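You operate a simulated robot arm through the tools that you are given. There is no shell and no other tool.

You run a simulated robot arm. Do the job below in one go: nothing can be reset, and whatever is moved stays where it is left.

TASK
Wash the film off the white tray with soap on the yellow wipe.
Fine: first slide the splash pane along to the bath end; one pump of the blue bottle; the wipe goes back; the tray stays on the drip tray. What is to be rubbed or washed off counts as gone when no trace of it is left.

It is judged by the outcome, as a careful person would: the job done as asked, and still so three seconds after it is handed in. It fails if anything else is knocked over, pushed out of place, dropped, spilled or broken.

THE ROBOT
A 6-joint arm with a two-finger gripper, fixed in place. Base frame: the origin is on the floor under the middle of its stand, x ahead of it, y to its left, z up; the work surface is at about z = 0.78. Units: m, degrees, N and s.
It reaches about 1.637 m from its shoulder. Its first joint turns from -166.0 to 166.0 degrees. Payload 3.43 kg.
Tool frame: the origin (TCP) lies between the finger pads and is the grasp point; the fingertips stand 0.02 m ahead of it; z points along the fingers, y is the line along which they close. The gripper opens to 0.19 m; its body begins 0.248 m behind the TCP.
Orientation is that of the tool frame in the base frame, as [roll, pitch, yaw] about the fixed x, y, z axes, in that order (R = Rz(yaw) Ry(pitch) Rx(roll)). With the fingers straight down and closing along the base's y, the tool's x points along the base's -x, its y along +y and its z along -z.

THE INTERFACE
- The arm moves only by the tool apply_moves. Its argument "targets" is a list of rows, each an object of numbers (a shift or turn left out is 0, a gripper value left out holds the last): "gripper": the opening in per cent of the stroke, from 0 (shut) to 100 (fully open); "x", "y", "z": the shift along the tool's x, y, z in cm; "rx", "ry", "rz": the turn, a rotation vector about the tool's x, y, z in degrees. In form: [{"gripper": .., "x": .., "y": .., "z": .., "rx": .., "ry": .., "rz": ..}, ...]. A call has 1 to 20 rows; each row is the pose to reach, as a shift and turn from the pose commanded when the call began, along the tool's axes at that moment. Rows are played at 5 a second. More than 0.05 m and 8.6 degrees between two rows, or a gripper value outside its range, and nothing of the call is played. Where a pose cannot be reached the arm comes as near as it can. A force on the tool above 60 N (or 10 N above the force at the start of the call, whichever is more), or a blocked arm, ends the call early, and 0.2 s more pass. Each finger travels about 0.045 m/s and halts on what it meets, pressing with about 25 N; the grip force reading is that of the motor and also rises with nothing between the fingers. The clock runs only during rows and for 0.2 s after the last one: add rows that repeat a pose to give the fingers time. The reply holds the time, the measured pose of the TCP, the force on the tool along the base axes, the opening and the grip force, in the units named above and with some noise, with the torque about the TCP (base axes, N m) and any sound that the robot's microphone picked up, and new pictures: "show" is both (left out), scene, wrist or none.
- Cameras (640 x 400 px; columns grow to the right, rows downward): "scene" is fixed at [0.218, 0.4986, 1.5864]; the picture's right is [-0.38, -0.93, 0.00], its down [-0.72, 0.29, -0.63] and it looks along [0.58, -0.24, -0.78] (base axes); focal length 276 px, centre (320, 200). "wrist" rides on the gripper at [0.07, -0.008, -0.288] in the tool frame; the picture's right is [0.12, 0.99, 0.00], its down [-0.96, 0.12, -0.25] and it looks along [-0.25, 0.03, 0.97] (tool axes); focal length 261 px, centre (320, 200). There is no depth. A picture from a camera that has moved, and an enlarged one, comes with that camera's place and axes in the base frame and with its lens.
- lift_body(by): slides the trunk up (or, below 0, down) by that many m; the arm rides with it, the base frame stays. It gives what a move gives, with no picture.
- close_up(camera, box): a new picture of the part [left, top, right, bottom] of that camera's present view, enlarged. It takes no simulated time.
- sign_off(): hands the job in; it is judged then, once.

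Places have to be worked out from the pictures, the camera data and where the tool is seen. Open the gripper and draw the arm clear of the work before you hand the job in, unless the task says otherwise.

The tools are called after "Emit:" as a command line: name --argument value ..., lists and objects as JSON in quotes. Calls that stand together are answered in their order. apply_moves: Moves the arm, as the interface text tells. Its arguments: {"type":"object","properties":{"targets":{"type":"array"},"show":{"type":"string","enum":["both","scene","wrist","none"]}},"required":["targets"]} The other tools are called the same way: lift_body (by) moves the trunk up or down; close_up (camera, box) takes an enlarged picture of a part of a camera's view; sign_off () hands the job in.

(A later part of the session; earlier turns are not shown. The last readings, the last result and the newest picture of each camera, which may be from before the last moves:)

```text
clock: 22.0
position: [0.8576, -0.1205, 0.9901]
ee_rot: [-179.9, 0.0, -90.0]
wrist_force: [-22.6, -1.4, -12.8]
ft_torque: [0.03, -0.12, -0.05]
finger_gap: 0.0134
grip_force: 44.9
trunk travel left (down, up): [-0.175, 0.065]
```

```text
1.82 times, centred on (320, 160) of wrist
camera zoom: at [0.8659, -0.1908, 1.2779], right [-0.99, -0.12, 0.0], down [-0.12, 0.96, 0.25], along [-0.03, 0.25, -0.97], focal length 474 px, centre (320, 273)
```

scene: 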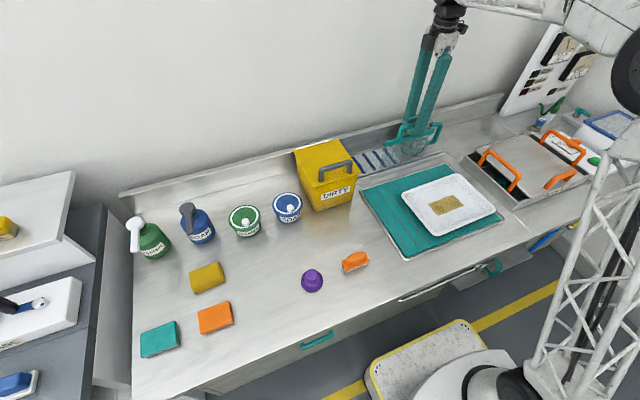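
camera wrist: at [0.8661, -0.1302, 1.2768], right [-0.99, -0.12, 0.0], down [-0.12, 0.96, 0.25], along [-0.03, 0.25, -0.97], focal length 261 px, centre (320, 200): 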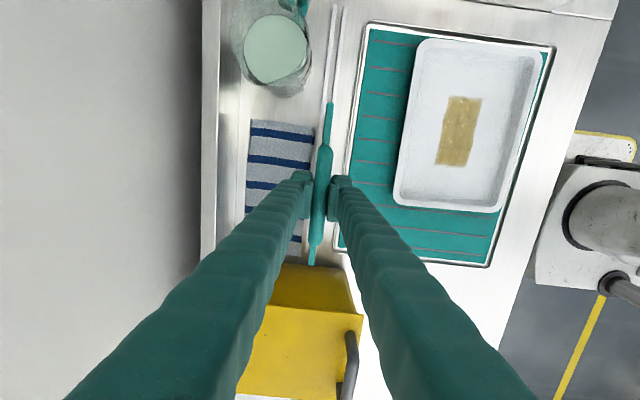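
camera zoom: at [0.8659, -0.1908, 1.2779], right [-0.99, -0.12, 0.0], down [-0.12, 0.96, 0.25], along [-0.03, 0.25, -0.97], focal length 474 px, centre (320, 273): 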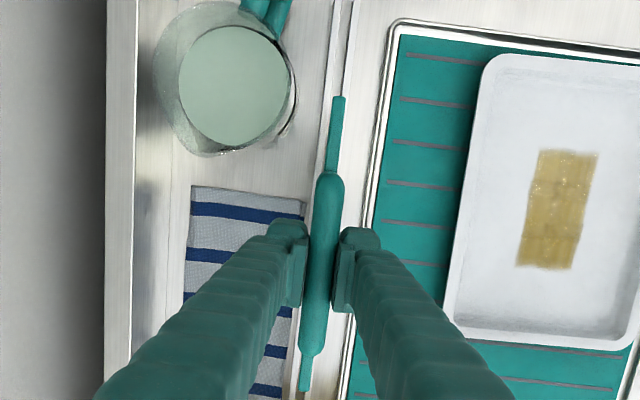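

Loads are falling (x -23 N, z -13 N). I'll ease a bit more the same way.

Emit:
apply_moves --targets '[{"gripper": 0, "y": 0.1, "z": 0.05}, {"y": 0.18, "z": 0.1}, {"y": 0.18, "z": 0.1}]' --show "none"

```text
clock: 22.8
position: [0.8568, -0.1209, 0.9897]
ee_rot: [-179.7, 0.0, -90.0]
wrist_force: [12.2, 1.2, 23.5]
ft_torque: [0.28, 0.03, 0.04]
finger_gap: 0.0133
grip_force: 45.1
trunk travel left (down, up): [-0.175, 0.065]
```

The neutral point is about 0.6 mm back on both axes. I'll set that and continue the slide slowly.

Emit:
apply_moves --targets '[{"gripper": 0, "y": -0.06, "z": -0.06}, {"x": 0.6, "y": -0.06, "z": -0.06}, {"x": 1.2, "y": -0.06, "z": -0.06}, {"x": 1.8, "y": -0.06, "z": -0.06}, {"x": 2.4, "y": -0.06, "z": -0.06}, {"x": 3, "y": -0.06, "z": -0.06}]' --show "none"

```text
clock: 24.2
position: [0.857, -0.1485, 0.9888]
ee_rot: [-179.8, 0.0, -89.9]
wrist_force: [29.8, 0.8, 33.3]
ft_torque: [0.04, 0.06, -0.06]
finger_gap: 0.0129
grip_force: 45.1
trunk travel left (down, up): [-0.175, 0.065]
```

Loads rose again (x +30, z +33 N). I'll raise about 0.9 mm and shift 1.5 mm in +x while continuing to slide.

Emit:
apply_moves --targets '[{"gripper": 0, "y": -0.12, "z": -0.08}, {"x": 0.6, "y": -0.14, "z": -0.09}, {"x": 1.2, "y": -0.15, "z": -0.09}, {"x": 1.8, "y": -0.16, "z": -0.1}]' --show "none"

```text
clock: 25.2
position: [0.856, -0.1672, 0.9884]
ee_rot: [180.0, 0.0, -90.0]
wrist_force: [22.0, 1.0, 20.8]
ft_torque: [-0.01, 0.14, -0.02]
finger_gap: 0.0135
grip_force: 45.1
trunk travel left (down, up): [-0.175, 0.065]
```

About 15.7 cm has been slid so far. I'll go on with a small correction, watching for the end stop.

Emit:
apply_moves --targets '[{"gripper": 0, "y": -0.1, "z": -0.05}, {"x": 0.6, "y": -0.11, "z": -0.05}, {"x": 1.2, "y": -0.12, "z": -0.06}, {"x": 1.8, "y": -0.13, "z": -0.06}, {"x": 2.2, "y": -0.13, "z": -0.06}]' --show "both"

Emit:
close_up --camera "scene" --box '[360, 90, 480, 170]'

Emit:
close_up --camera "wrist" --box '[240, 50, 400, 270]'

```text
clock: 26.4
position: [0.8573, -0.1913, 0.988]
ee_rot: [179.8, 0.0, -90.0]
wrist_force: [-13.4, 0.9, -19.6]
ft_torque: [-0.01, -0.1, -0.08]
finger_gap: 0.0132
grip_force: 45.0
trunk travel left (down, up): [-0.175, 0.065]
camera wrist: at [0.8673, -0.262, 1.2758], right [-0.99, -0.12, 0.0], down [-0.12, 0.96, 0.25], along [-0.03, 0.25, -0.97], focal length 261 px, centre (320, 200)
```

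scene: 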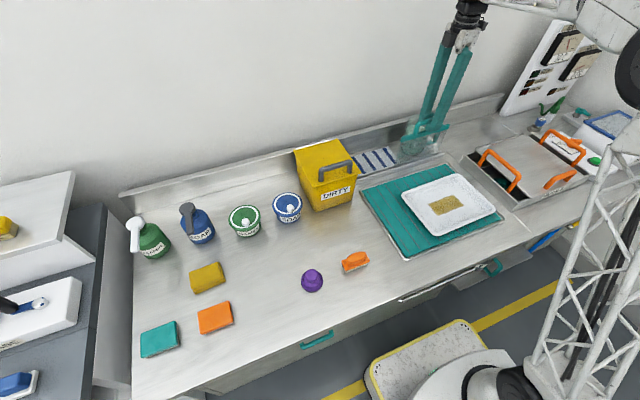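
wrist: 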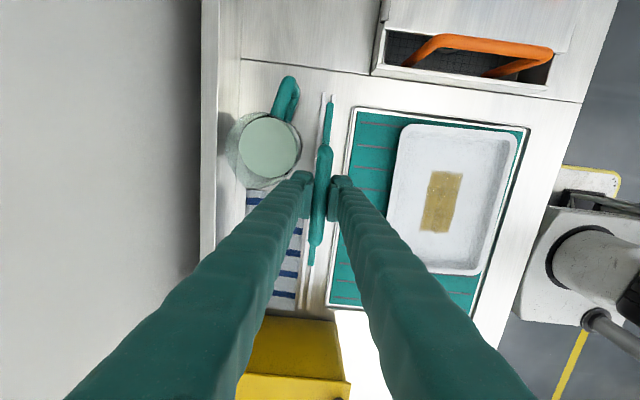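

```text
5.00 times, centred on (420, 130) of scene
camera zoom: at [0.218, 0.4986, 1.5864], right [-0.38, -0.93, 0.0], down [-0.72, 0.29, -0.63], along [0.58, -0.24, -0.78], focal length 1378 px, centre (-180, 550)
```

zoom: 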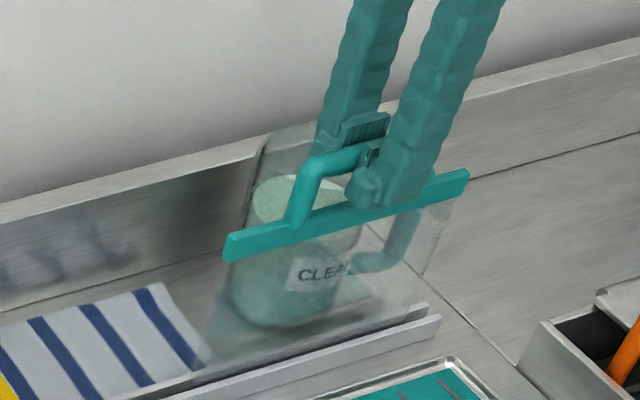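

```text
1.82 times, centred on (320, 160) of wrist
camera zoom: at [0.8673, -0.262, 1.2758], right [-0.99, -0.12, 0.0], down [-0.12, 0.96, 0.25], along [-0.03, 0.25, -0.97], focal length 474 px, centre (320, 273)
```

zoom: 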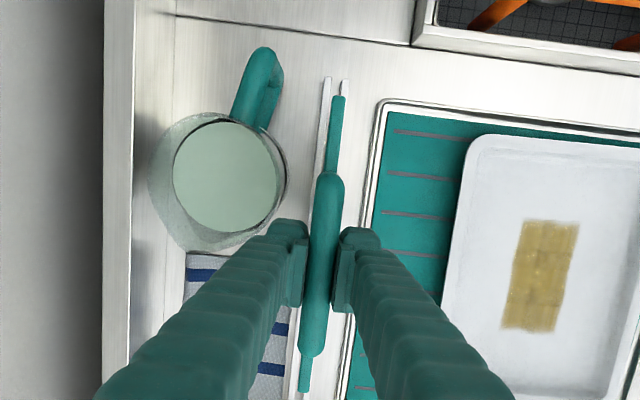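

The bar end is at y≈-0.299 and the rail end at about -0.328, so roughly 3 cm remain. The jug is untouched. I'll continue in small steps until the stop.

Emit:
apply_moves --targets '[{"gripper": 0, "y": 0.05, "z": 0.04}, {"x": 0.5, "y": 0.05, "z": 0.04}, {"x": 1.0, "y": 0.05, "z": 0.04}, {"x": 1.5, "y": 0.05, "z": 0.04}]' --show "none"

```text
clock: 27.4
position: [0.8578, -0.2084, 0.9906]
ee_rot: [179.7, 0.0, -90.0]
wrist_force: [-33.0, 0.7, -38.7]
ft_torque: [0.01, -0.29, 0.04]
finger_gap: 0.0135
grip_force: 45.3
trunk travel left (down, up): [-0.175, 0.065]
```

Binding loads are up again (x -33, z -39 N). I'll relieve them and then go on.

Emit:
apply_moves --targets '[{"gripper": 0, "y": 0.1, "z": 0.06}, {"y": 0.16, "z": 0.1}, {"x": 0.5, "y": 0.16, "z": 0.1}, {"x": 1.0, "y": 0.16, "z": 0.1}]' --show "none"

```text
clock: 28.4
position: [0.8576, -0.2168, 0.9892]
ee_rot: [-179.9, 0.1, -89.8]
wrist_force: [-19.2, 0.9, -23.5]
ft_torque: [0.28, -0.14, -0.14]
finger_gap: 0.013
grip_force: 45.1
trunk travel left (down, up): [-0.175, 0.065]
```

Emit:
close_up --camera "wrist" --box '[240, 50, 400, 270]'

Emit:
close_up --camera "scene" --box '[380, 90, 480, 170]'

```text
1.82 times, centred on (320, 160) of wrist
camera zoom: at [0.8662, -0.2862, 1.2767], right [-0.99, -0.12, 0.0], down [-0.12, 0.96, 0.25], along [-0.03, 0.25, -0.97], focal length 474 px, centre (320, 273)
```

zoom: 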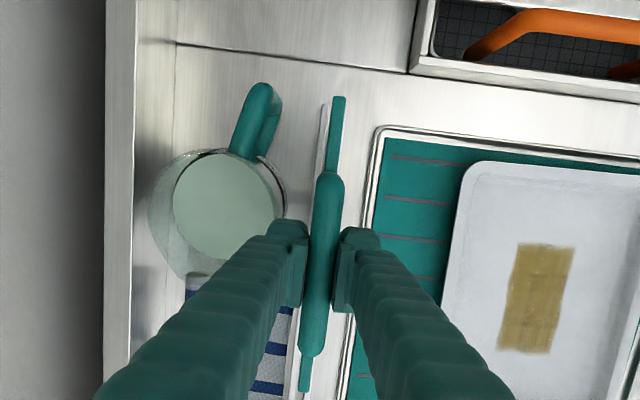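

```text
5.00 times, centred on (430, 130) of scene
camera zoom: at [0.218, 0.4986, 1.5864], right [-0.38, -0.93, 0.0], down [-0.72, 0.29, -0.63], along [0.58, -0.24, -0.78], focal length 1378 px, centre (-230, 550)
```

zoom: 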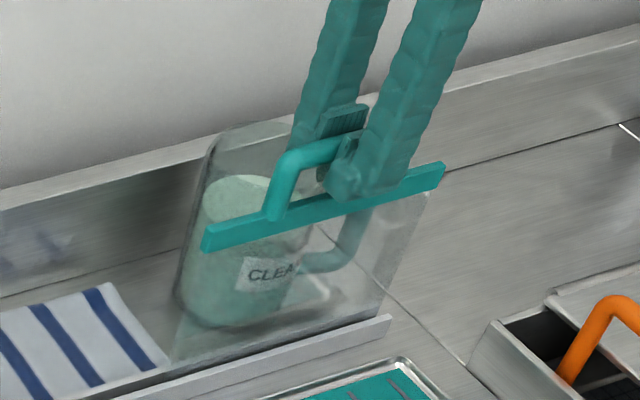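

About 6 mm remain to the rail end. I'll ease the load and nudge on, watching the y force for the stop.

Emit:
apply_moves --targets '[{"gripper": 0, "y": 0.08, "z": 0.05}, {"x": 0.3, "y": 0.08, "z": 0.05}, {"x": 0.6, "y": 0.08, "z": 0.05}]' --show "none"

```text
clock: 29.2
position: [0.8577, -0.2194, 0.9891]
ee_rot: [-179.9, -0.1, -90.0]
wrist_force: [8.9, 5.4, -2.6]
ft_torque: [-0.09, 0.04, -0.1]
finger_gap: 0.0134
grip_force: 44.9
trunk travel left (down, up): [-0.175, 0.065]
```

A y force of 5 N has appeared and the arm lags about 2 mm, so this is probably the stop. One more gentle push should confirm it.

Emit:
apply_moves --targets '[{"gripper": 0, "x": 0.2}, {"x": 0.4}, {"x": 0.4}]' --show "both"

Emit:
close_up --camera "wrist" --box '[240, 50, 400, 270]'

```text
clock: 30.0
position: [0.8574, -0.2241, 0.9884]
ee_rot: [-180.0, 0.1, -90.0]
wrist_force: [18.6, 33.6, 11.7]
ft_torque: [0.12, 0.07, 0.05]
finger_gap: 0.0132
grip_force: 44.8
trunk travel left (down, up): [-0.175, 0.065]
camera wrist: at [0.8659, -0.2948, 1.2751], right [-0.99, -0.12, 0.0], down [-0.12, 0.96, 0.25], along [-0.03, 0.25, -0.97], focal length 261 px, centre (320, 200)
```

scene: 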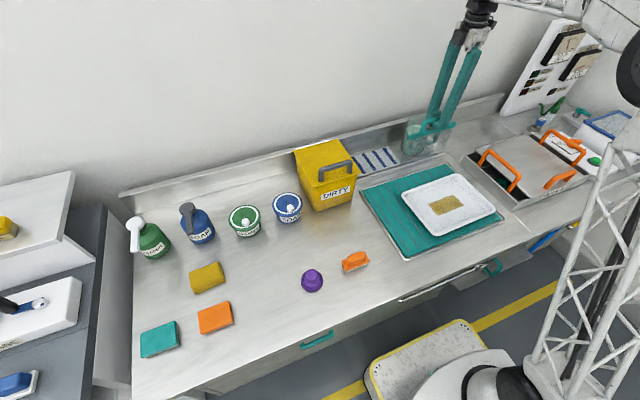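
wrist: 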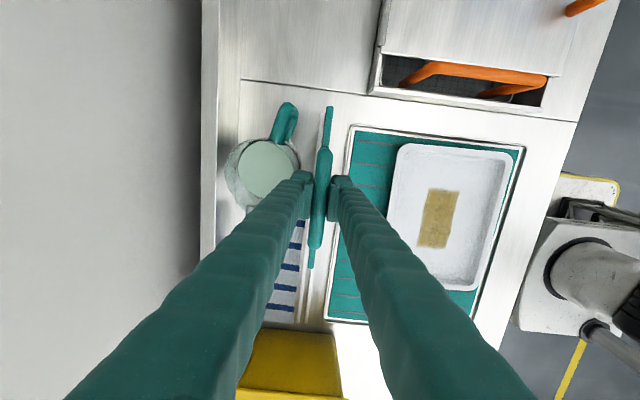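

```text
1.82 times, centred on (320, 160) of wrist
camera zoom: at [0.8659, -0.2948, 1.2751], right [-0.99, -0.12, 0.0], down [-0.12, 0.96, 0.25], along [-0.03, 0.25, -0.97], focal length 474 px, centre (320, 273)
```

zoom: 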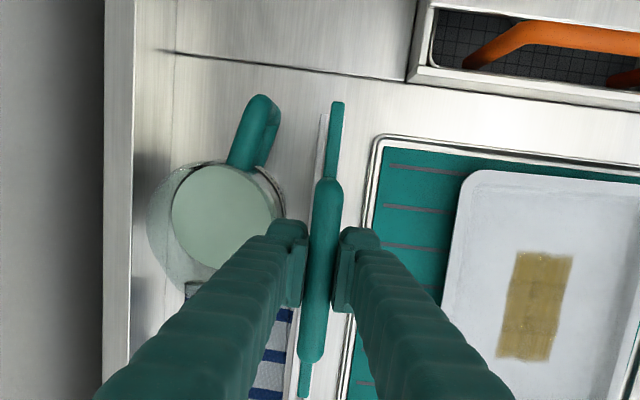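

The y force of 34 N and the bar flush with the rail end show the pane is at its stop. I'll relax the push, open just enough, and lift off.

Emit:
apply_moves --targets '[{"gripper": 0, "x": -0.15, "y": -0.08, "z": -0.03}, {"x": -0.25, "y": -0.08, "z": -0.03}, {"gripper": 28, "x": -0.25, "y": -0.08, "z": -0.03}, {"x": -0.25, "y": -0.08, "z": -0.03}, {"x": -0.25, "y": -0.08, "z": -0.03}, {"x": -0.25, "y": -0.08, "z": -2}, {"x": -0.25, "y": -0.08, "z": -5}, {"x": -0.25, "y": -0.08, "z": -9}, {"x": -0.25, "y": -0.08, "z": -13}, {"x": -0.25, "y": -0.08, "z": -17}, {"x": -0.25, "y": -0.08, "z": -21}]' --show "both"

Emit:
close_up --camera "scene" --box '[360, 90, 480, 170]'

Emit:
close_up --camera "wrist" --box '[220, 70, 420, 270]'

```text
clock: 32.4
position: [0.8574, -0.2252, 1.1993]
ee_rot: [180.0, 0.0, -90.0]
wrist_force: [0.0, -0.5, 1.3]
ft_torque: [-0.01, -0.07, 0.01]
finger_gap: 0.0533
grip_force: 0.1
trunk travel left (down, up): [-0.175, 0.065]
camera wrist: at [0.8653, -0.2958, 1.4858], right [-0.99, -0.12, 0.0], down [-0.12, 0.96, 0.25], along [-0.03, 0.25, -0.97], focal length 261 px, centre (320, 200)
```

scene: 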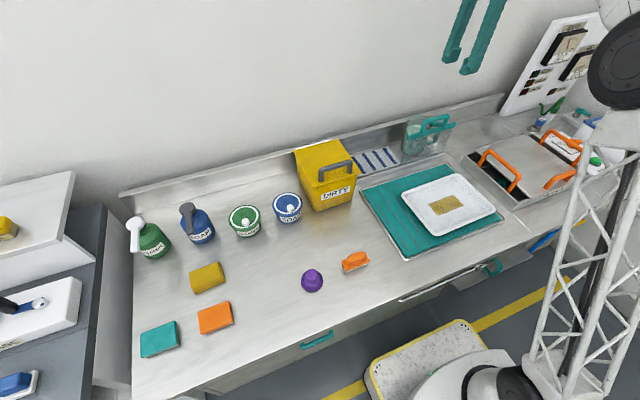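
wrist: 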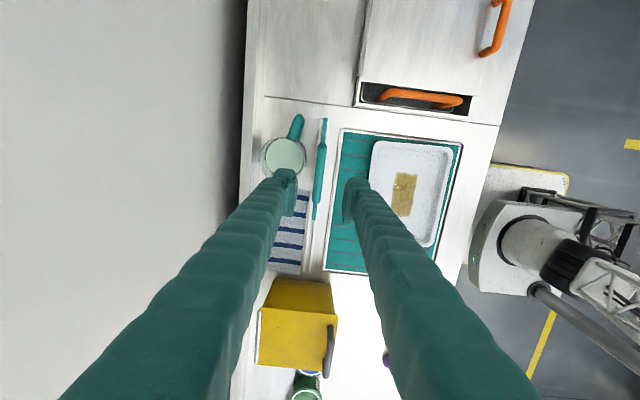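

```text
5.00 times, centred on (420, 130) of scene
camera zoom: at [0.218, 0.4986, 1.5864], right [-0.38, -0.93, 0.0], down [-0.72, 0.29, -0.63], along [0.58, -0.24, -0.78], focal length 1378 px, centre (-180, 550)
```

zoom: 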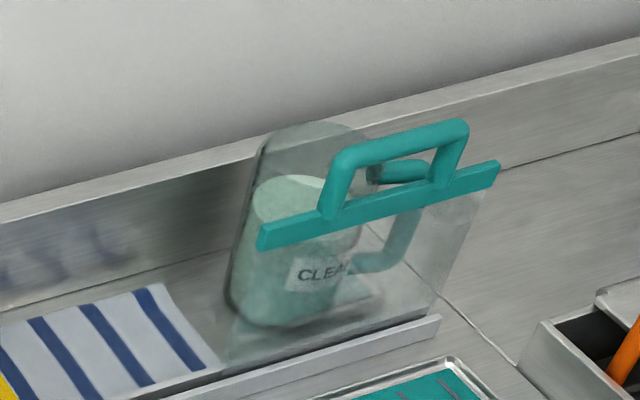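

```text
2.00 times, centred on (320, 170) of wrist
camera zoom: at [0.8653, -0.2958, 1.4858], right [-0.99, -0.12, 0.0], down [-0.12, 0.96, 0.25], along [-0.03, 0.25, -0.97], focal length 521 px, centre (320, 260)
```

zoom: 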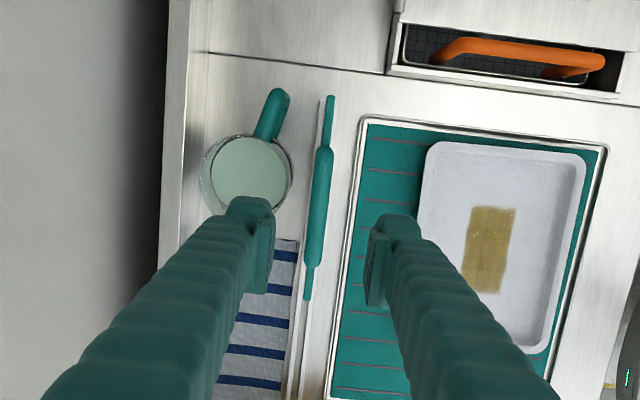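

The pane is home and the jug is intact. Now I'll travel high over to the soap and wipe area, turning back to fingers-along-y and opening up for a clear view.

Emit:
apply_moves --targets '[{"gripper": 100, "x": -4.5, "y": 1.0, "z": -0.5, "rz": 4.5}, {"x": -9, "y": 2.1, "z": -1, "rz": 9}, {"x": -13.4, "y": 3.1, "z": -1.5, "rz": 13.5}, {"x": -17.9, "y": 4.1, "z": -2, "rz": 18}, {"x": -22.4, "y": 5.2, "z": -2.5, "rz": 22.5}, {"x": -26.9, "y": 6.2, "z": -3, "rz": 27}, {"x": -31.3, "y": 7.2, "z": -3.5, "rz": 31.5}, {"x": -35.8, "y": 8.3, "z": -4, "rz": 36}, {"x": -40.3, "y": 9.3, "z": -4.5, "rz": 40.5}, {"x": -44.8, "y": 10.4, "z": -5, "rz": 45}, {"x": -49.2, "y": 11.4, "z": -5, "rz": 49.5}, {"x": -53.7, "y": 12.4, "z": -5, "rz": 54}, {"x": -58.2, "y": 13.5, "z": -5, "rz": 58.5}, {"x": -62.7, "y": 14.5, "z": -5, "rz": 63}, {"x": -67.1, "y": 15.5, "z": -5, "rz": 67.5}, {"x": -71.6, "y": 16.6, "z": -5, "rz": 72}, {"x": -76.1, "y": 17.6, "z": -5, "rz": 76.5}, {"x": -80.6, "y": 18.6, "z": -5, "rz": 81}, {"x": -85, "y": 19.7, "z": -5, "rz": 85.5}, {"x": -89.5, "y": 20.7, "z": -5, "rz": 90}]' --show "both"

Emit:
close_up --camera "wrist" --box '[200, 100, 440, 300]'

Emit:
close_up --camera "scene" --box '[120, 180, 260, 310]'

```text
clock: 36.6
position: [0.6343, 0.6542, 1.2221]
ee_rot: [179.3, 0.6, 179.9]
wrist_force: [-0.1, 0.6, 0.6]
ft_torque: [0.09, 0.04, 0.0]
finger_gap: 0.1903
grip_force: 0.1
out of reach, approached as far as the arm can: row 18, 19, 20
trunk travel left (down, up): [-0.175, 0.065]
camera wrist: at [0.5611, 0.6416, 1.5081], right [-0.12, 0.99, 0.01], down [0.96, 0.11, 0.26], along [0.26, 0.04, -0.97], focal length 261 px, centre (320, 200)
```

scene: 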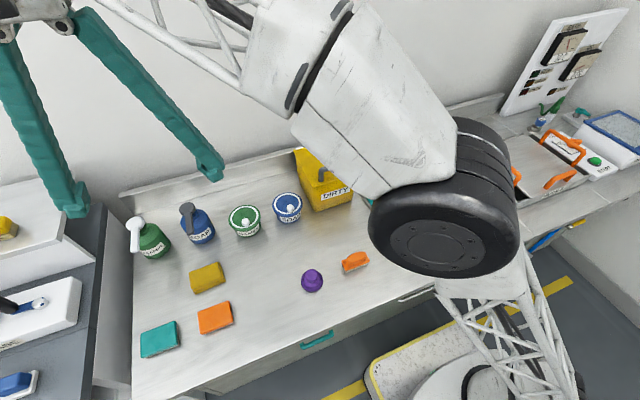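
wrist: 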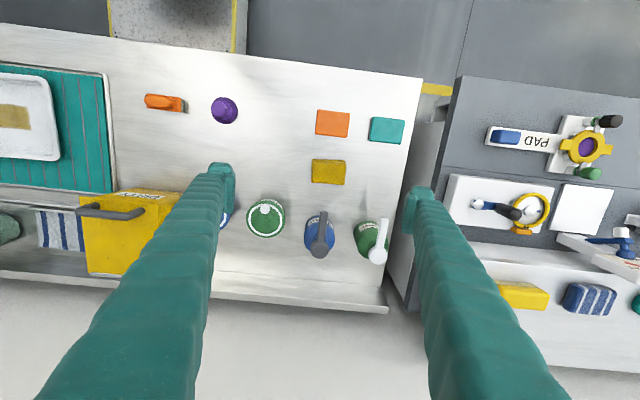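

```text
2.00 times, centred on (320, 200) of wrist
camera zoom: at [0.5611, 0.6416, 1.5081], right [-0.12, 0.99, 0.01], down [0.96, 0.11, 0.26], along [0.26, 0.04, -0.97], focal length 521 px, centre (320, 200)
```

zoom: 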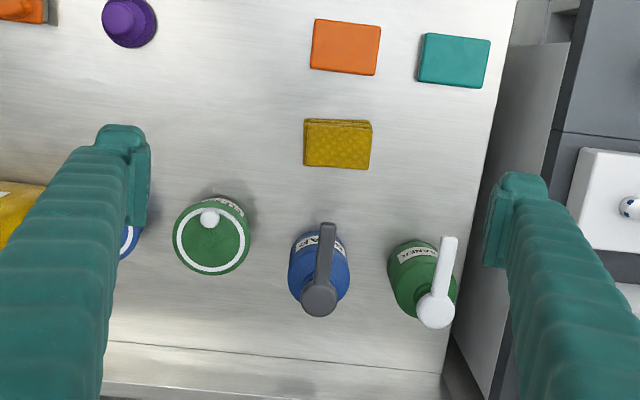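

```text
3.08 times, centred on (190, 245) of scene
camera zoom: at [0.218, 0.4986, 1.5864], right [-0.38, -0.93, 0.0], down [-0.72, 0.29, -0.63], along [0.58, -0.24, -0.78], focal length 848 px, centre (720, 62)
```

zoom: 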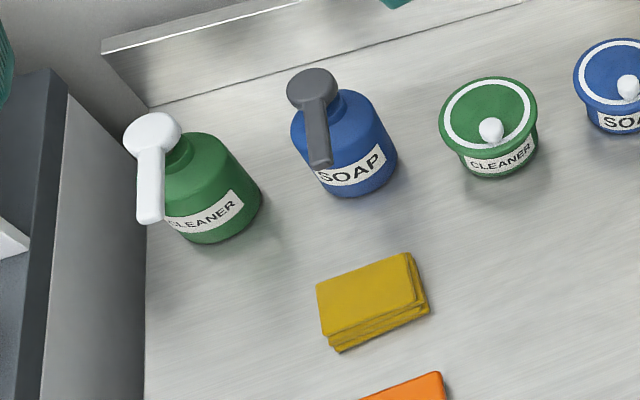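

The last pose hit the reach limit (I'm at about (0.634, 0.654, 1.222)). From this view:
- **Yellow wipe:** centre about (0.672, 0.686), roughly 9 cm in y by 6.4 cm in x.
- **Blue bottle:** axis about (0.84, 0.678), head top at z≈0.93, nozzle tip at about (0.747, 0.678).

I'll step down to see how commands track and to get a better look.

Emit:
apply_moves --targets '[{"gripper": 68, "z": 3}, {"z": 6}, {"z": 9}, {"z": 12}, {"z": 15}]' --show "both"

Emit:
close_up --camera "wrist" --box '[200, 80, 440, 280]'

```text
clock: 37.8
position: [0.6349, 0.6567, 1.0685]
ee_rot: [179.9, 0.0, -180.0]
wrist_force: [-0.3, -0.5, -0.8]
ft_torque: [0.05, 0.02, 0.03]
finger_gap: 0.129
grip_force: 0.0
trunk travel left (down, up): [-0.175, 0.065]
camera wrist: at [0.5653, 0.6462, 1.3561], right [-0.12, 0.99, 0.0], down [0.96, 0.12, 0.25], along [0.25, 0.03, -0.97], focal length 261 px, centre (320, 200)
```

scene: 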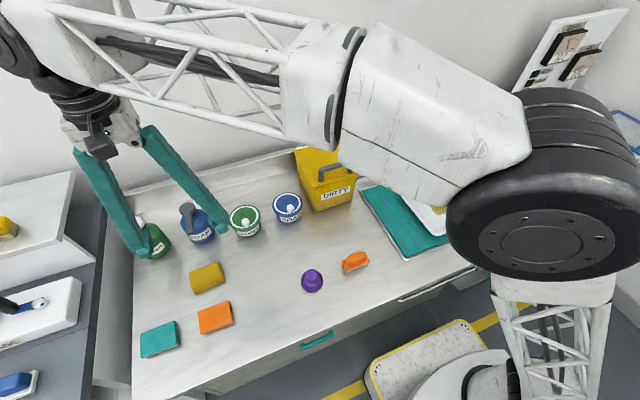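
wrist: 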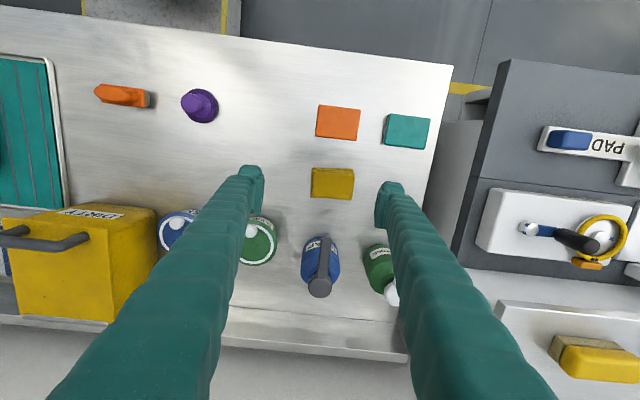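

```text
2.00 times, centred on (320, 180) of wrist
camera zoom: at [0.5653, 0.6462, 1.3561], right [-0.12, 0.99, 0.0], down [0.96, 0.12, 0.25], along [0.25, 0.03, -0.97], focal length 521 px, centre (320, 240)
```

zoom: 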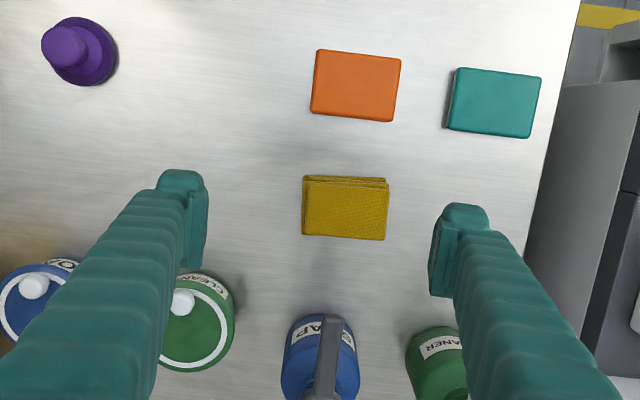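

Commands track fine from the reached pose. The wipe's top centre comes out at (0.668, 0.685), turned about 3°. I'll line up over it and descend to just above, then check.

Emit:
apply_moves --targets '[{"gripper": 65, "x": -1.1, "y": 1, "z": 4, "rz": -1}, {"x": -2.2, "y": 1.9, "z": 8, "rz": -2}, {"x": -3.3, "y": 2.83, "z": 12, "rz": -2.8}, {"x": -3.3, "y": 2.83, "z": 16, "rz": -2.8}, {"x": -3.3, "y": 2.83, "z": 20, "rz": -2.8}, {"x": -3.3, "y": 2.83, "z": 21.5, "rz": -2.8}]' --show "both"

Emit:
close_up --camera "wrist" --box '[220, 120, 420, 260]'

Emit:
close_up --camera "scene" --box '[120, 190, 300, 320]'

```text
clock: 39.2
position: [0.669, 0.6844, 0.8534]
ee_rot: [180.0, 0.0, -177.1]
wrist_force: [-0.5, -0.8, 1.6]
ft_torque: [0.03, -0.03, 0.02]
finger_gap: 0.1237
grip_force: 0.1
trunk travel left (down, up): [-0.175, 0.065]
camera wrist: at [0.6, 0.6713, 1.1405], right [-0.17, 0.99, 0.0], down [0.96, 0.16, 0.25], along [0.24, 0.04, -0.97], focal length 261 px, centre (320, 200)
```

scene: 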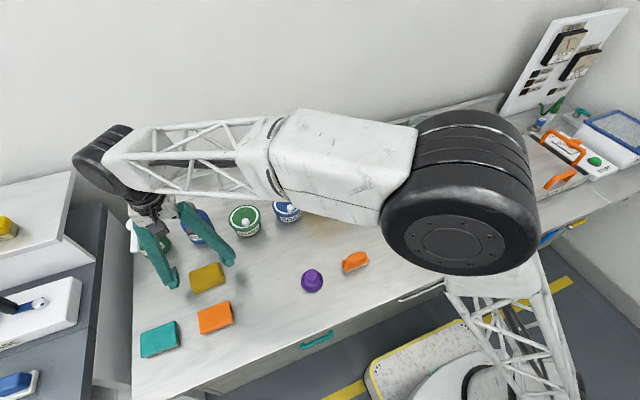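
wrist: 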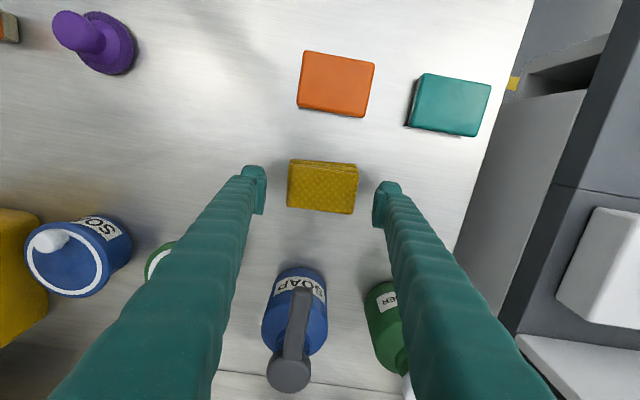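

```text
2.86 times, centred on (320, 190) of wrist
camera zoom: at [0.6, 0.6713, 1.1405], right [-0.17, 0.99, 0.0], down [0.96, 0.16, 0.25], along [0.24, 0.04, -0.97], focal length 745 px, centre (320, 229)
```

zoom: 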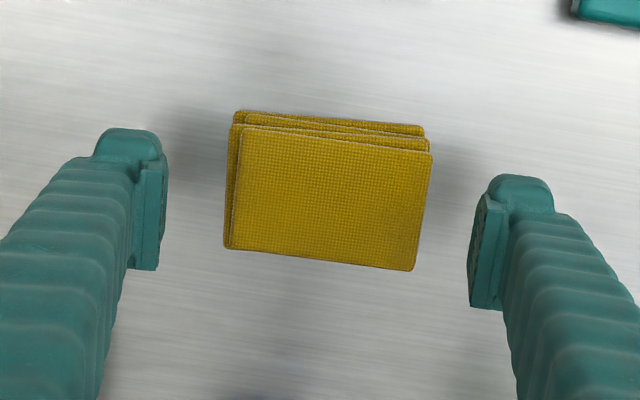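

```text
3.08 times, centred on (210, 255) of scene
camera zoom: at [0.218, 0.4986, 1.5864], right [-0.38, -0.93, 0.0], down [-0.72, 0.29, -0.63], along [0.58, -0.24, -0.78], focal length 848 px, centre (658, 31)
```

zoom: 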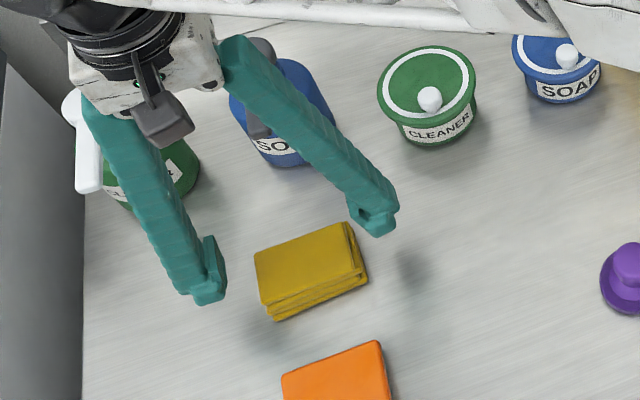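

The fingers straddle the wipe, which is centred at about (0.666, 0.687). I'll lower so the tips sit about 8 mm above the bench, then close on it gently.

Emit:
apply_moves --targets '[{"gripper": 65, "x": 0.2, "y": 0.3, "z": 2}, {"x": 0.2, "y": 0.3, "z": 4}, {"x": 0.2, "y": 0.3, "z": 4.6}, {"x": 0.2, "y": 0.3, "z": 4.6}]' --show "both"

Emit:
close_up --camera "wrist" --box '[220, 120, 420, 260]'

Emit:
close_up --camera "scene" --box '[120, 190, 300, 320]'

```text
clock: 40.2
position: [0.6642, 0.6867, 0.8066]
ee_rot: [179.9, -0.1, -177.2]
wrist_force: [0.8, -0.2, 0.0]
ft_torque: [0.02, 0.0, 0.01]
finger_gap: 0.1235
grip_force: 0.0
trunk travel left (down, up): [-0.175, 0.065]
camera wrist: at [0.5951, 0.6748, 1.0939], right [-0.17, 0.99, 0.0], down [0.95, 0.16, 0.25], along [0.24, 0.04, -0.97], focal length 261 px, centre (320, 200)
```

scene: 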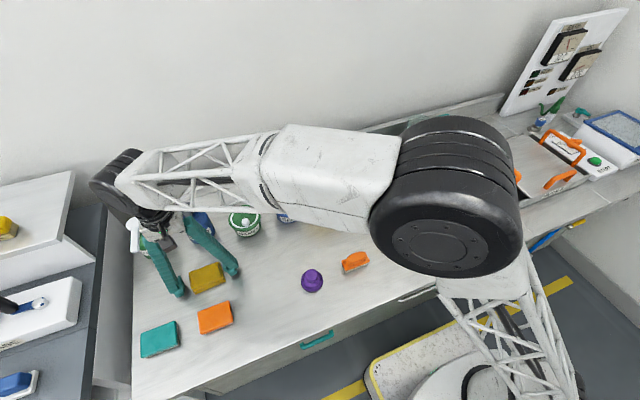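
wrist: 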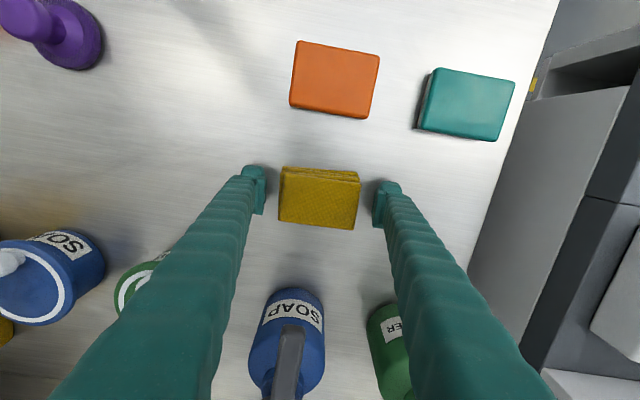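

```text
2.86 times, centred on (320, 190) of wrist
camera zoom: at [0.5951, 0.6748, 1.0939], right [-0.17, 0.99, 0.0], down [0.95, 0.16, 0.25], along [0.24, 0.04, -0.97], focal length 745 px, centre (320, 229)
```

zoom: 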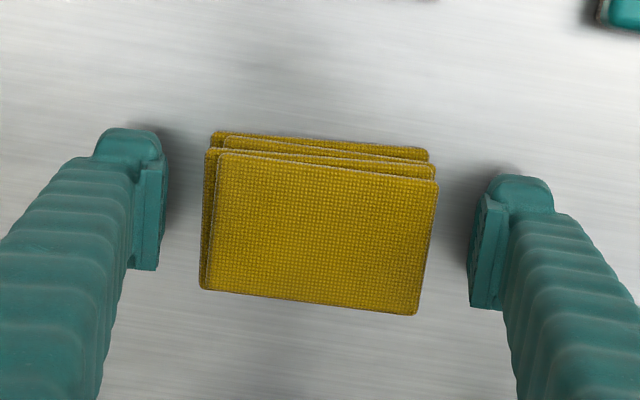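

```text
3.08 times, centred on (210, 255) of scene
camera zoom: at [0.218, 0.4986, 1.5864], right [-0.38, -0.93, 0.0], down [-0.72, 0.29, -0.63], along [0.58, -0.24, -0.78], focal length 848 px, centre (658, 31)
```

zoom: 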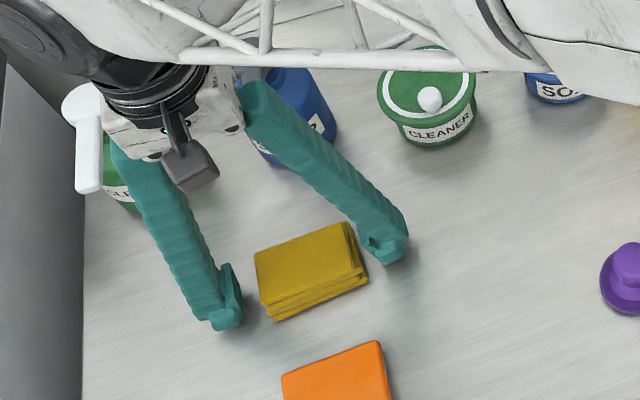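

The wipe is centred sideways, and its centre is about 5 mm further in x. I'll nudge 4 mm forward and close the fingers.

Emit:
apply_moves --targets '[{"gripper": 65, "x": -0.4}, {"gripper": 0, "x": -0.4}, {"x": -0.4}, {"x": -0.4}, {"x": -0.4}, {"x": -0.4}]' --show "wrist"

Emit:
close_up --camera "wrist" --box '[220, 120, 420, 260]'

```text
clock: 41.6
position: [0.6696, 0.6877, 0.8064]
ee_rot: [180.0, 0.0, -177.2]
wrist_force: [-0.3, -0.4, 0.5]
ft_torque: [0.06, 0.0, 0.02]
finger_gap: 0.0906
grip_force: 25.0
trunk travel left (down, up): [-0.175, 0.065]
camera wrist: at [0.5994, 0.6746, 1.0939], right [-0.17, 0.99, 0.0], down [0.96, 0.16, 0.25], along [0.24, 0.04, -0.97], focal length 261 px, centre (320, 200)
```

wrist: 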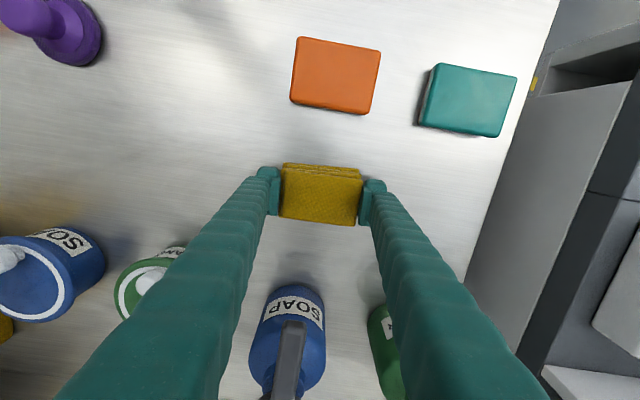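

```text
2.86 times, centred on (320, 190) of wrist
camera zoom: at [0.5994, 0.6746, 1.0939], right [-0.17, 0.99, 0.0], down [0.96, 0.16, 0.25], along [0.24, 0.04, -0.97], focal length 745 px, centre (320, 229)
```

zoom: 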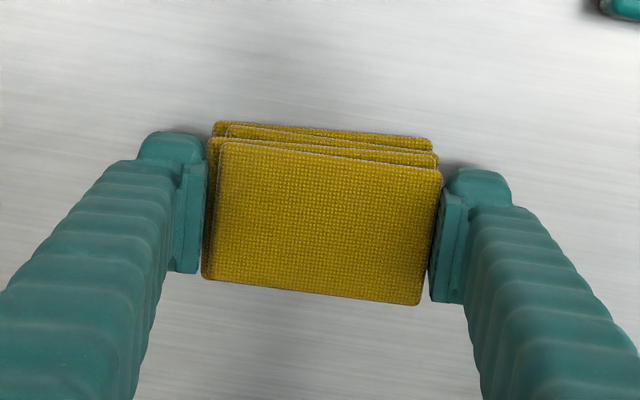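

The wipe is held (gap 0.0906 m, 25 N); its home pose is TCP (0.670, 0.688, 0.806). Two views put the nozzle tip at (0.748, 0.678, 0.916). I'll lift 1 cm, carry the wipe forward under the nozzle with the fingers on either side of it, and set it down.

Emit:
apply_moves --targets '[{"gripper": 0, "z": -0.5}, {"z": -1}, {"x": -1.5, "y": -0.3, "z": -1}, {"x": -3, "y": -0.5, "z": -1}, {"x": -4.5, "y": -0.8, "z": -1}, {"x": -6, "y": -1, "z": -1}, {"x": -7.15, "y": -1.15, "z": -1}, {"x": -7.15, "y": -1.15, "z": -0.5}]' --show "both"

Emit:
close_up --camera "wrist" --box '[220, 140, 420, 340]'

Emit:
close_up --camera "scene" --box '[120, 180, 300, 300]'

```text
clock: 43.4
position: [0.7399, 0.6793, 0.8115]
ee_rot: [180.0, 0.0, -177.2]
wrist_force: [-0.1, 0.3, -0.5]
ft_torque: [0.01, -0.05, 0.0]
finger_gap: 0.0905
grip_force: 25.0
trunk travel left (down, up): [-0.175, 0.065]
camera wrist: at [0.6714, 0.6665, 1.0987], right [-0.17, 0.99, 0.0], down [0.96, 0.16, 0.25], along [0.24, 0.04, -0.97], focal length 261 px, centre (320, 200)
```

scene: 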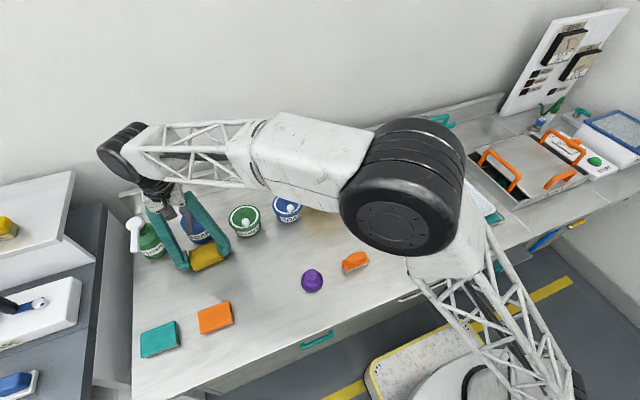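
wrist: 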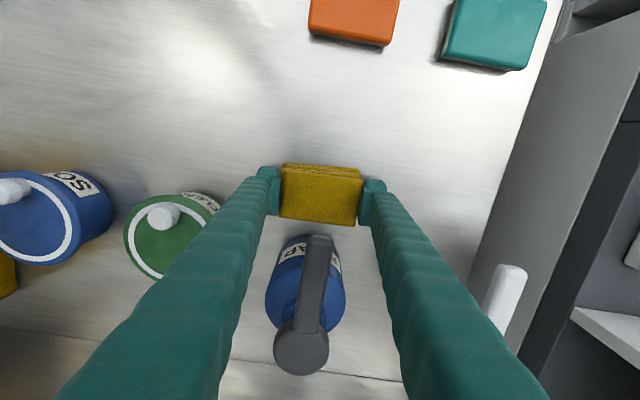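

```text
2.00 times, centred on (320, 240) of wrist
camera zoom: at [0.6714, 0.6665, 1.0987], right [-0.17, 0.99, 0.0], down [0.96, 0.16, 0.25], along [0.24, 0.04, -0.97], focal length 521 px, centre (320, 120)
```

zoom: 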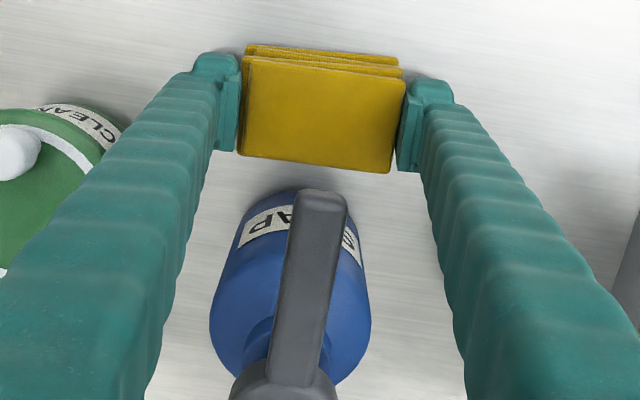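

```text
3.33 times, centred on (210, 240) of scene
camera zoom: at [0.218, 0.4986, 1.5864], right [-0.38, -0.93, 0.0], down [-0.72, 0.29, -0.63], along [0.58, -0.24, -0.78], focal length 918 px, centre (687, 67)
```

zoom: 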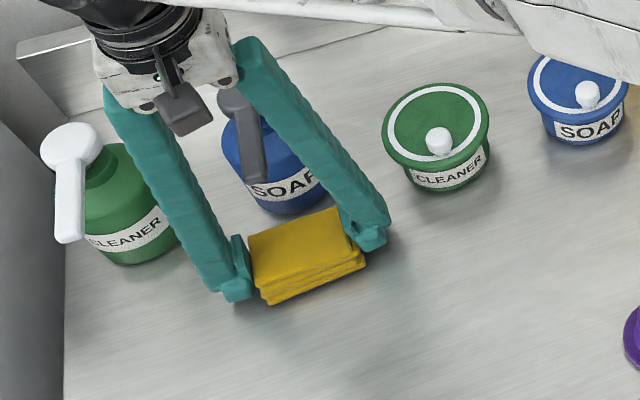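

The nozzle tip is right above the wipe's centre (0.745, 0.680). I'll set the wipe down, open slightly, and rise straight up with the nozzle between the fingers.

Emit:
apply_moves --targets '[{"gripper": 0, "z": 0.3}, {"z": 0.5}, {"gripper": 56, "z": 0.5}, {"z": 0.5}, {"z": 0.5}, {"z": -1}, {"z": -4}, {"z": -8}, {"z": -12}, {"z": -16}, {"z": -20}]' --show "both"

Emit:
close_up --camera "wrist" --box '[220, 140, 420, 300]'

Emit:
close_up --camera "scene" --box '[120, 180, 300, 300]'

```text
clock: 45.8
position: [0.7419, 0.6808, 1.0109]
ee_rot: [-179.9, -0.1, -177.1]
wrist_force: [1.2, 0.1, -0.4]
ft_torque: [-0.03, 0.04, 0.0]
finger_gap: 0.1063
grip_force: 0.1
trunk travel left (down, up): [-0.175, 0.065]
camera wrist: at [0.6721, 0.6685, 1.2977], right [-0.17, 0.99, 0.0], down [0.96, 0.16, 0.25], along [0.24, 0.04, -0.97], focal length 261 px, centre (320, 200)
```

scene: 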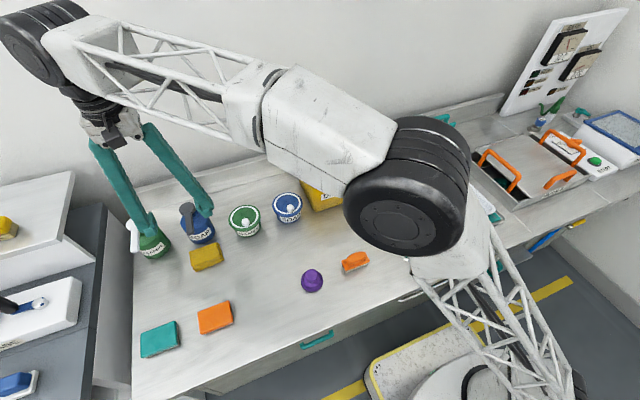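
wrist: 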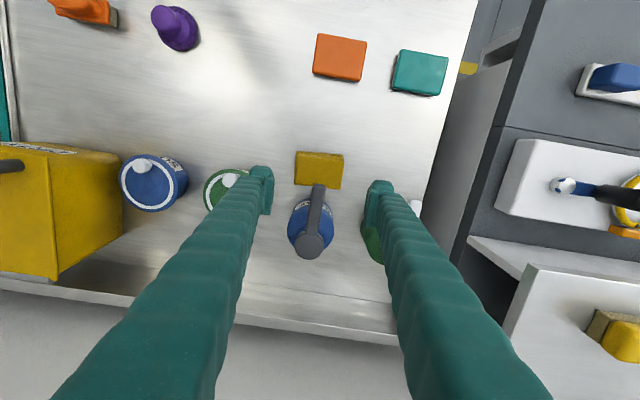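

```text
2.50 times, centred on (320, 220) of wrist
camera zoom: at [0.6721, 0.6685, 1.2977], right [-0.17, 0.99, 0.0], down [0.96, 0.16, 0.25], along [0.24, 0.04, -0.97], focal length 652 px, centre (320, 150)
```

zoom: 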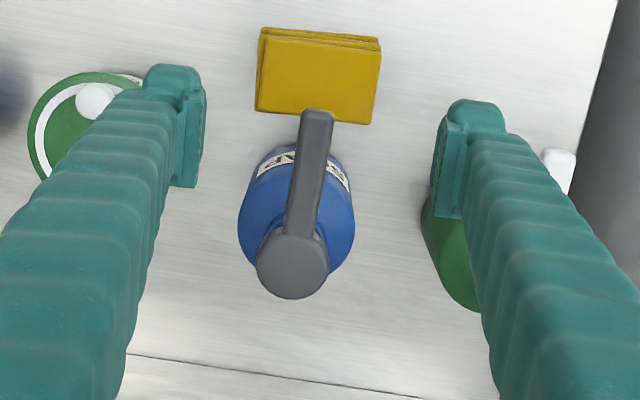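

```text
3.33 times, centred on (210, 240) of scene
camera zoom: at [0.218, 0.4986, 1.5864], right [-0.38, -0.93, 0.0], down [-0.72, 0.29, -0.63], along [0.58, -0.24, -0.78], focal length 918 px, centre (687, 67)
```

zoom: 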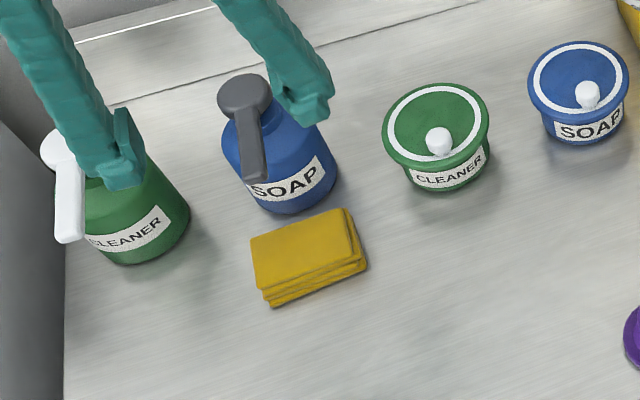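

The wipe lies centred under the nozzle tip. The pump head's top centre is at about (0.843, 0.681, 0.923). I'll close the fingers and move over the head at a safe height.

Emit:
apply_moves --targets '[{"gripper": 0, "x": -1}, {"x": -2.5, "y": -0.1}, {"x": -4, "y": -0.2}, {"x": -5.5, "y": -0.3}, {"x": -7, "y": -0.35}, {"x": -8.5, "y": -0.4}, {"x": -10.1, "y": -0.5}, {"x": -10.1, "y": -0.5, "z": 1}, {"x": -10.1, "y": -0.5, "z": 2}]' --show "both"

Emit:
close_up --camera "wrist" --box '[220, 120, 420, 260]'

Emit:
close_up --camera "scene" --box '[120, 160, 280, 290]'

```text
clock: 47.8
position: [0.8407, 0.6785, 0.9928]
ee_rot: [180.0, 0.1, -177.3]
wrist_force: [1.3, -0.2, 0.0]
ft_torque: [-0.02, 0.02, 0.0]
finger_gap: 0.0003
grip_force: 25.2
trunk travel left (down, up): [-0.175, 0.065]
camera wrist: at [0.772, 0.6661, 1.2797], right [-0.17, 0.99, 0.0], down [0.95, 0.16, 0.25], along [0.24, 0.04, -0.97], focal length 261 px, centre (320, 200)
```

scene: 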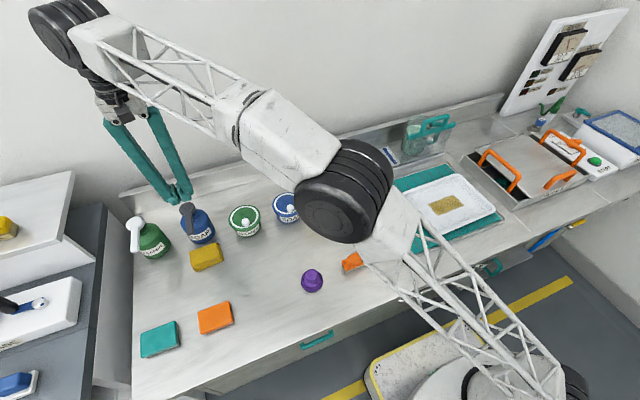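
wrist: 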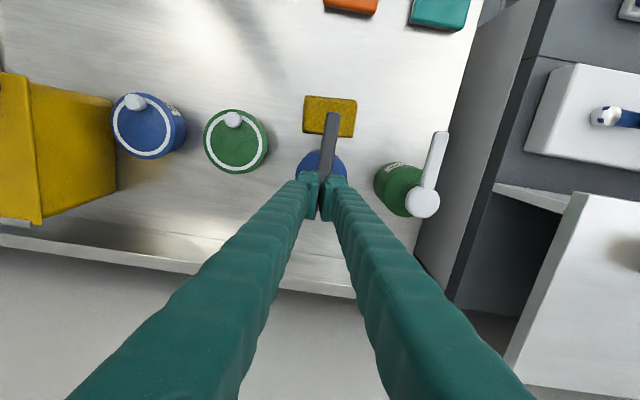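

```text
2.86 times, centred on (320, 190) of wrist
camera zoom: at [0.772, 0.6661, 1.2797], right [-0.17, 0.99, 0.0], down [0.95, 0.16, 0.25], along [0.24, 0.04, -0.97], focal length 745 px, centre (320, 229)
```

zoom: 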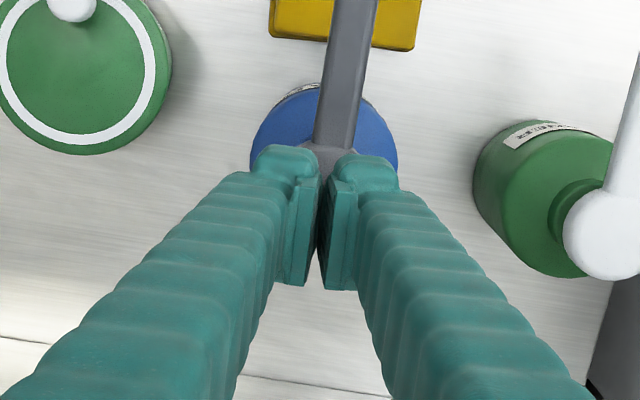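

```text
3.08 times, centred on (200, 225) of scene
camera zoom: at [0.218, 0.4986, 1.5864], right [-0.38, -0.93, 0.0], down [-0.72, 0.29, -0.63], along [0.58, -0.24, -0.78], focal length 848 px, centre (689, 123)
```

zoom: 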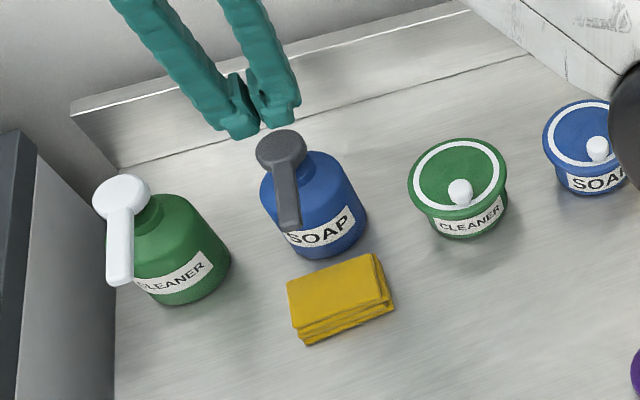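

The closed tips are above the pump head. I'll fine-centre and lower to just above it, then start a single slow press while watching the force.

Emit:
apply_moves --targets '[{"gripper": 0, "x": -0.1, "y": 0.1, "z": 1.5}, {"x": -0.2, "y": 0.2, "z": 3}, {"x": -0.2, "y": 0.2, "z": 4.2}, {"x": -0.2, "y": 0.2, "z": 4.5}, {"x": -0.2, "y": 0.2, "z": 4.8}, {"x": -0.2, "y": 0.2, "z": 5.1}]' --show "both"

Emit:
close_up --camera "scene" --box '[140, 170, 260, 280]'

```text
clock: 49.2
position: [0.8432, 0.6803, 0.9408]
ee_rot: [-180.0, 0.0, -177.1]
wrist_force: [-1.4, -0.4, 4.2]
ft_torque: [0.01, 0.06, -0.01]
finger_gap: 0.0061
grip_force: 34.5
trunk travel left (down, up): [-0.175, 0.065]
camera wrist: at [0.7742, 0.6683, 1.2282], right [-0.17, 0.99, 0.0], down [0.95, 0.16, 0.25], along [0.24, 0.04, -0.97], focal length 261 px, centre (320, 200)
```

scene: 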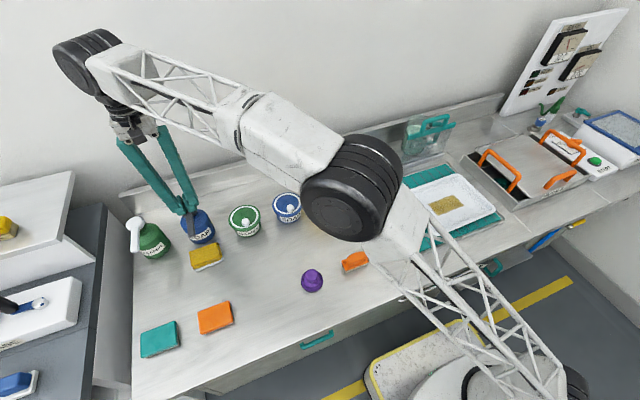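
wrist: 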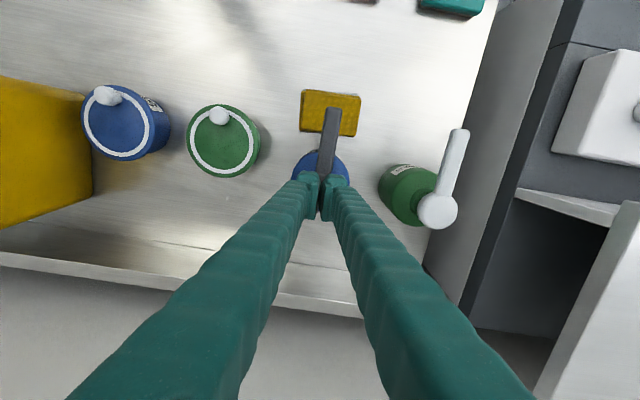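

```text
3.64 times, centred on (200, 225) of scene
camera zoom: at [0.218, 0.4986, 1.5864], right [-0.38, -0.93, 0.0], down [-0.72, 0.29, -0.63], along [0.58, -0.24, -0.78], focal length 1002 px, centre (756, 109)
```

zoom: 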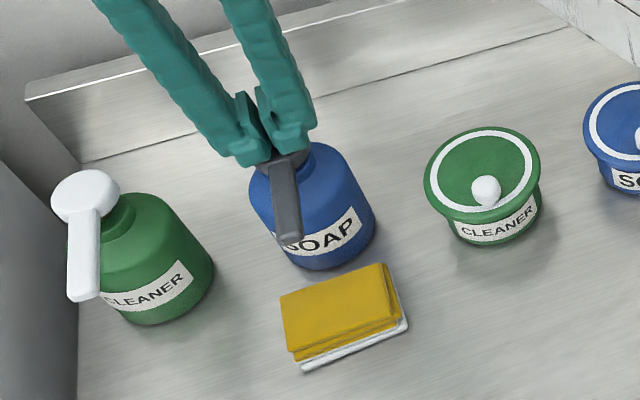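

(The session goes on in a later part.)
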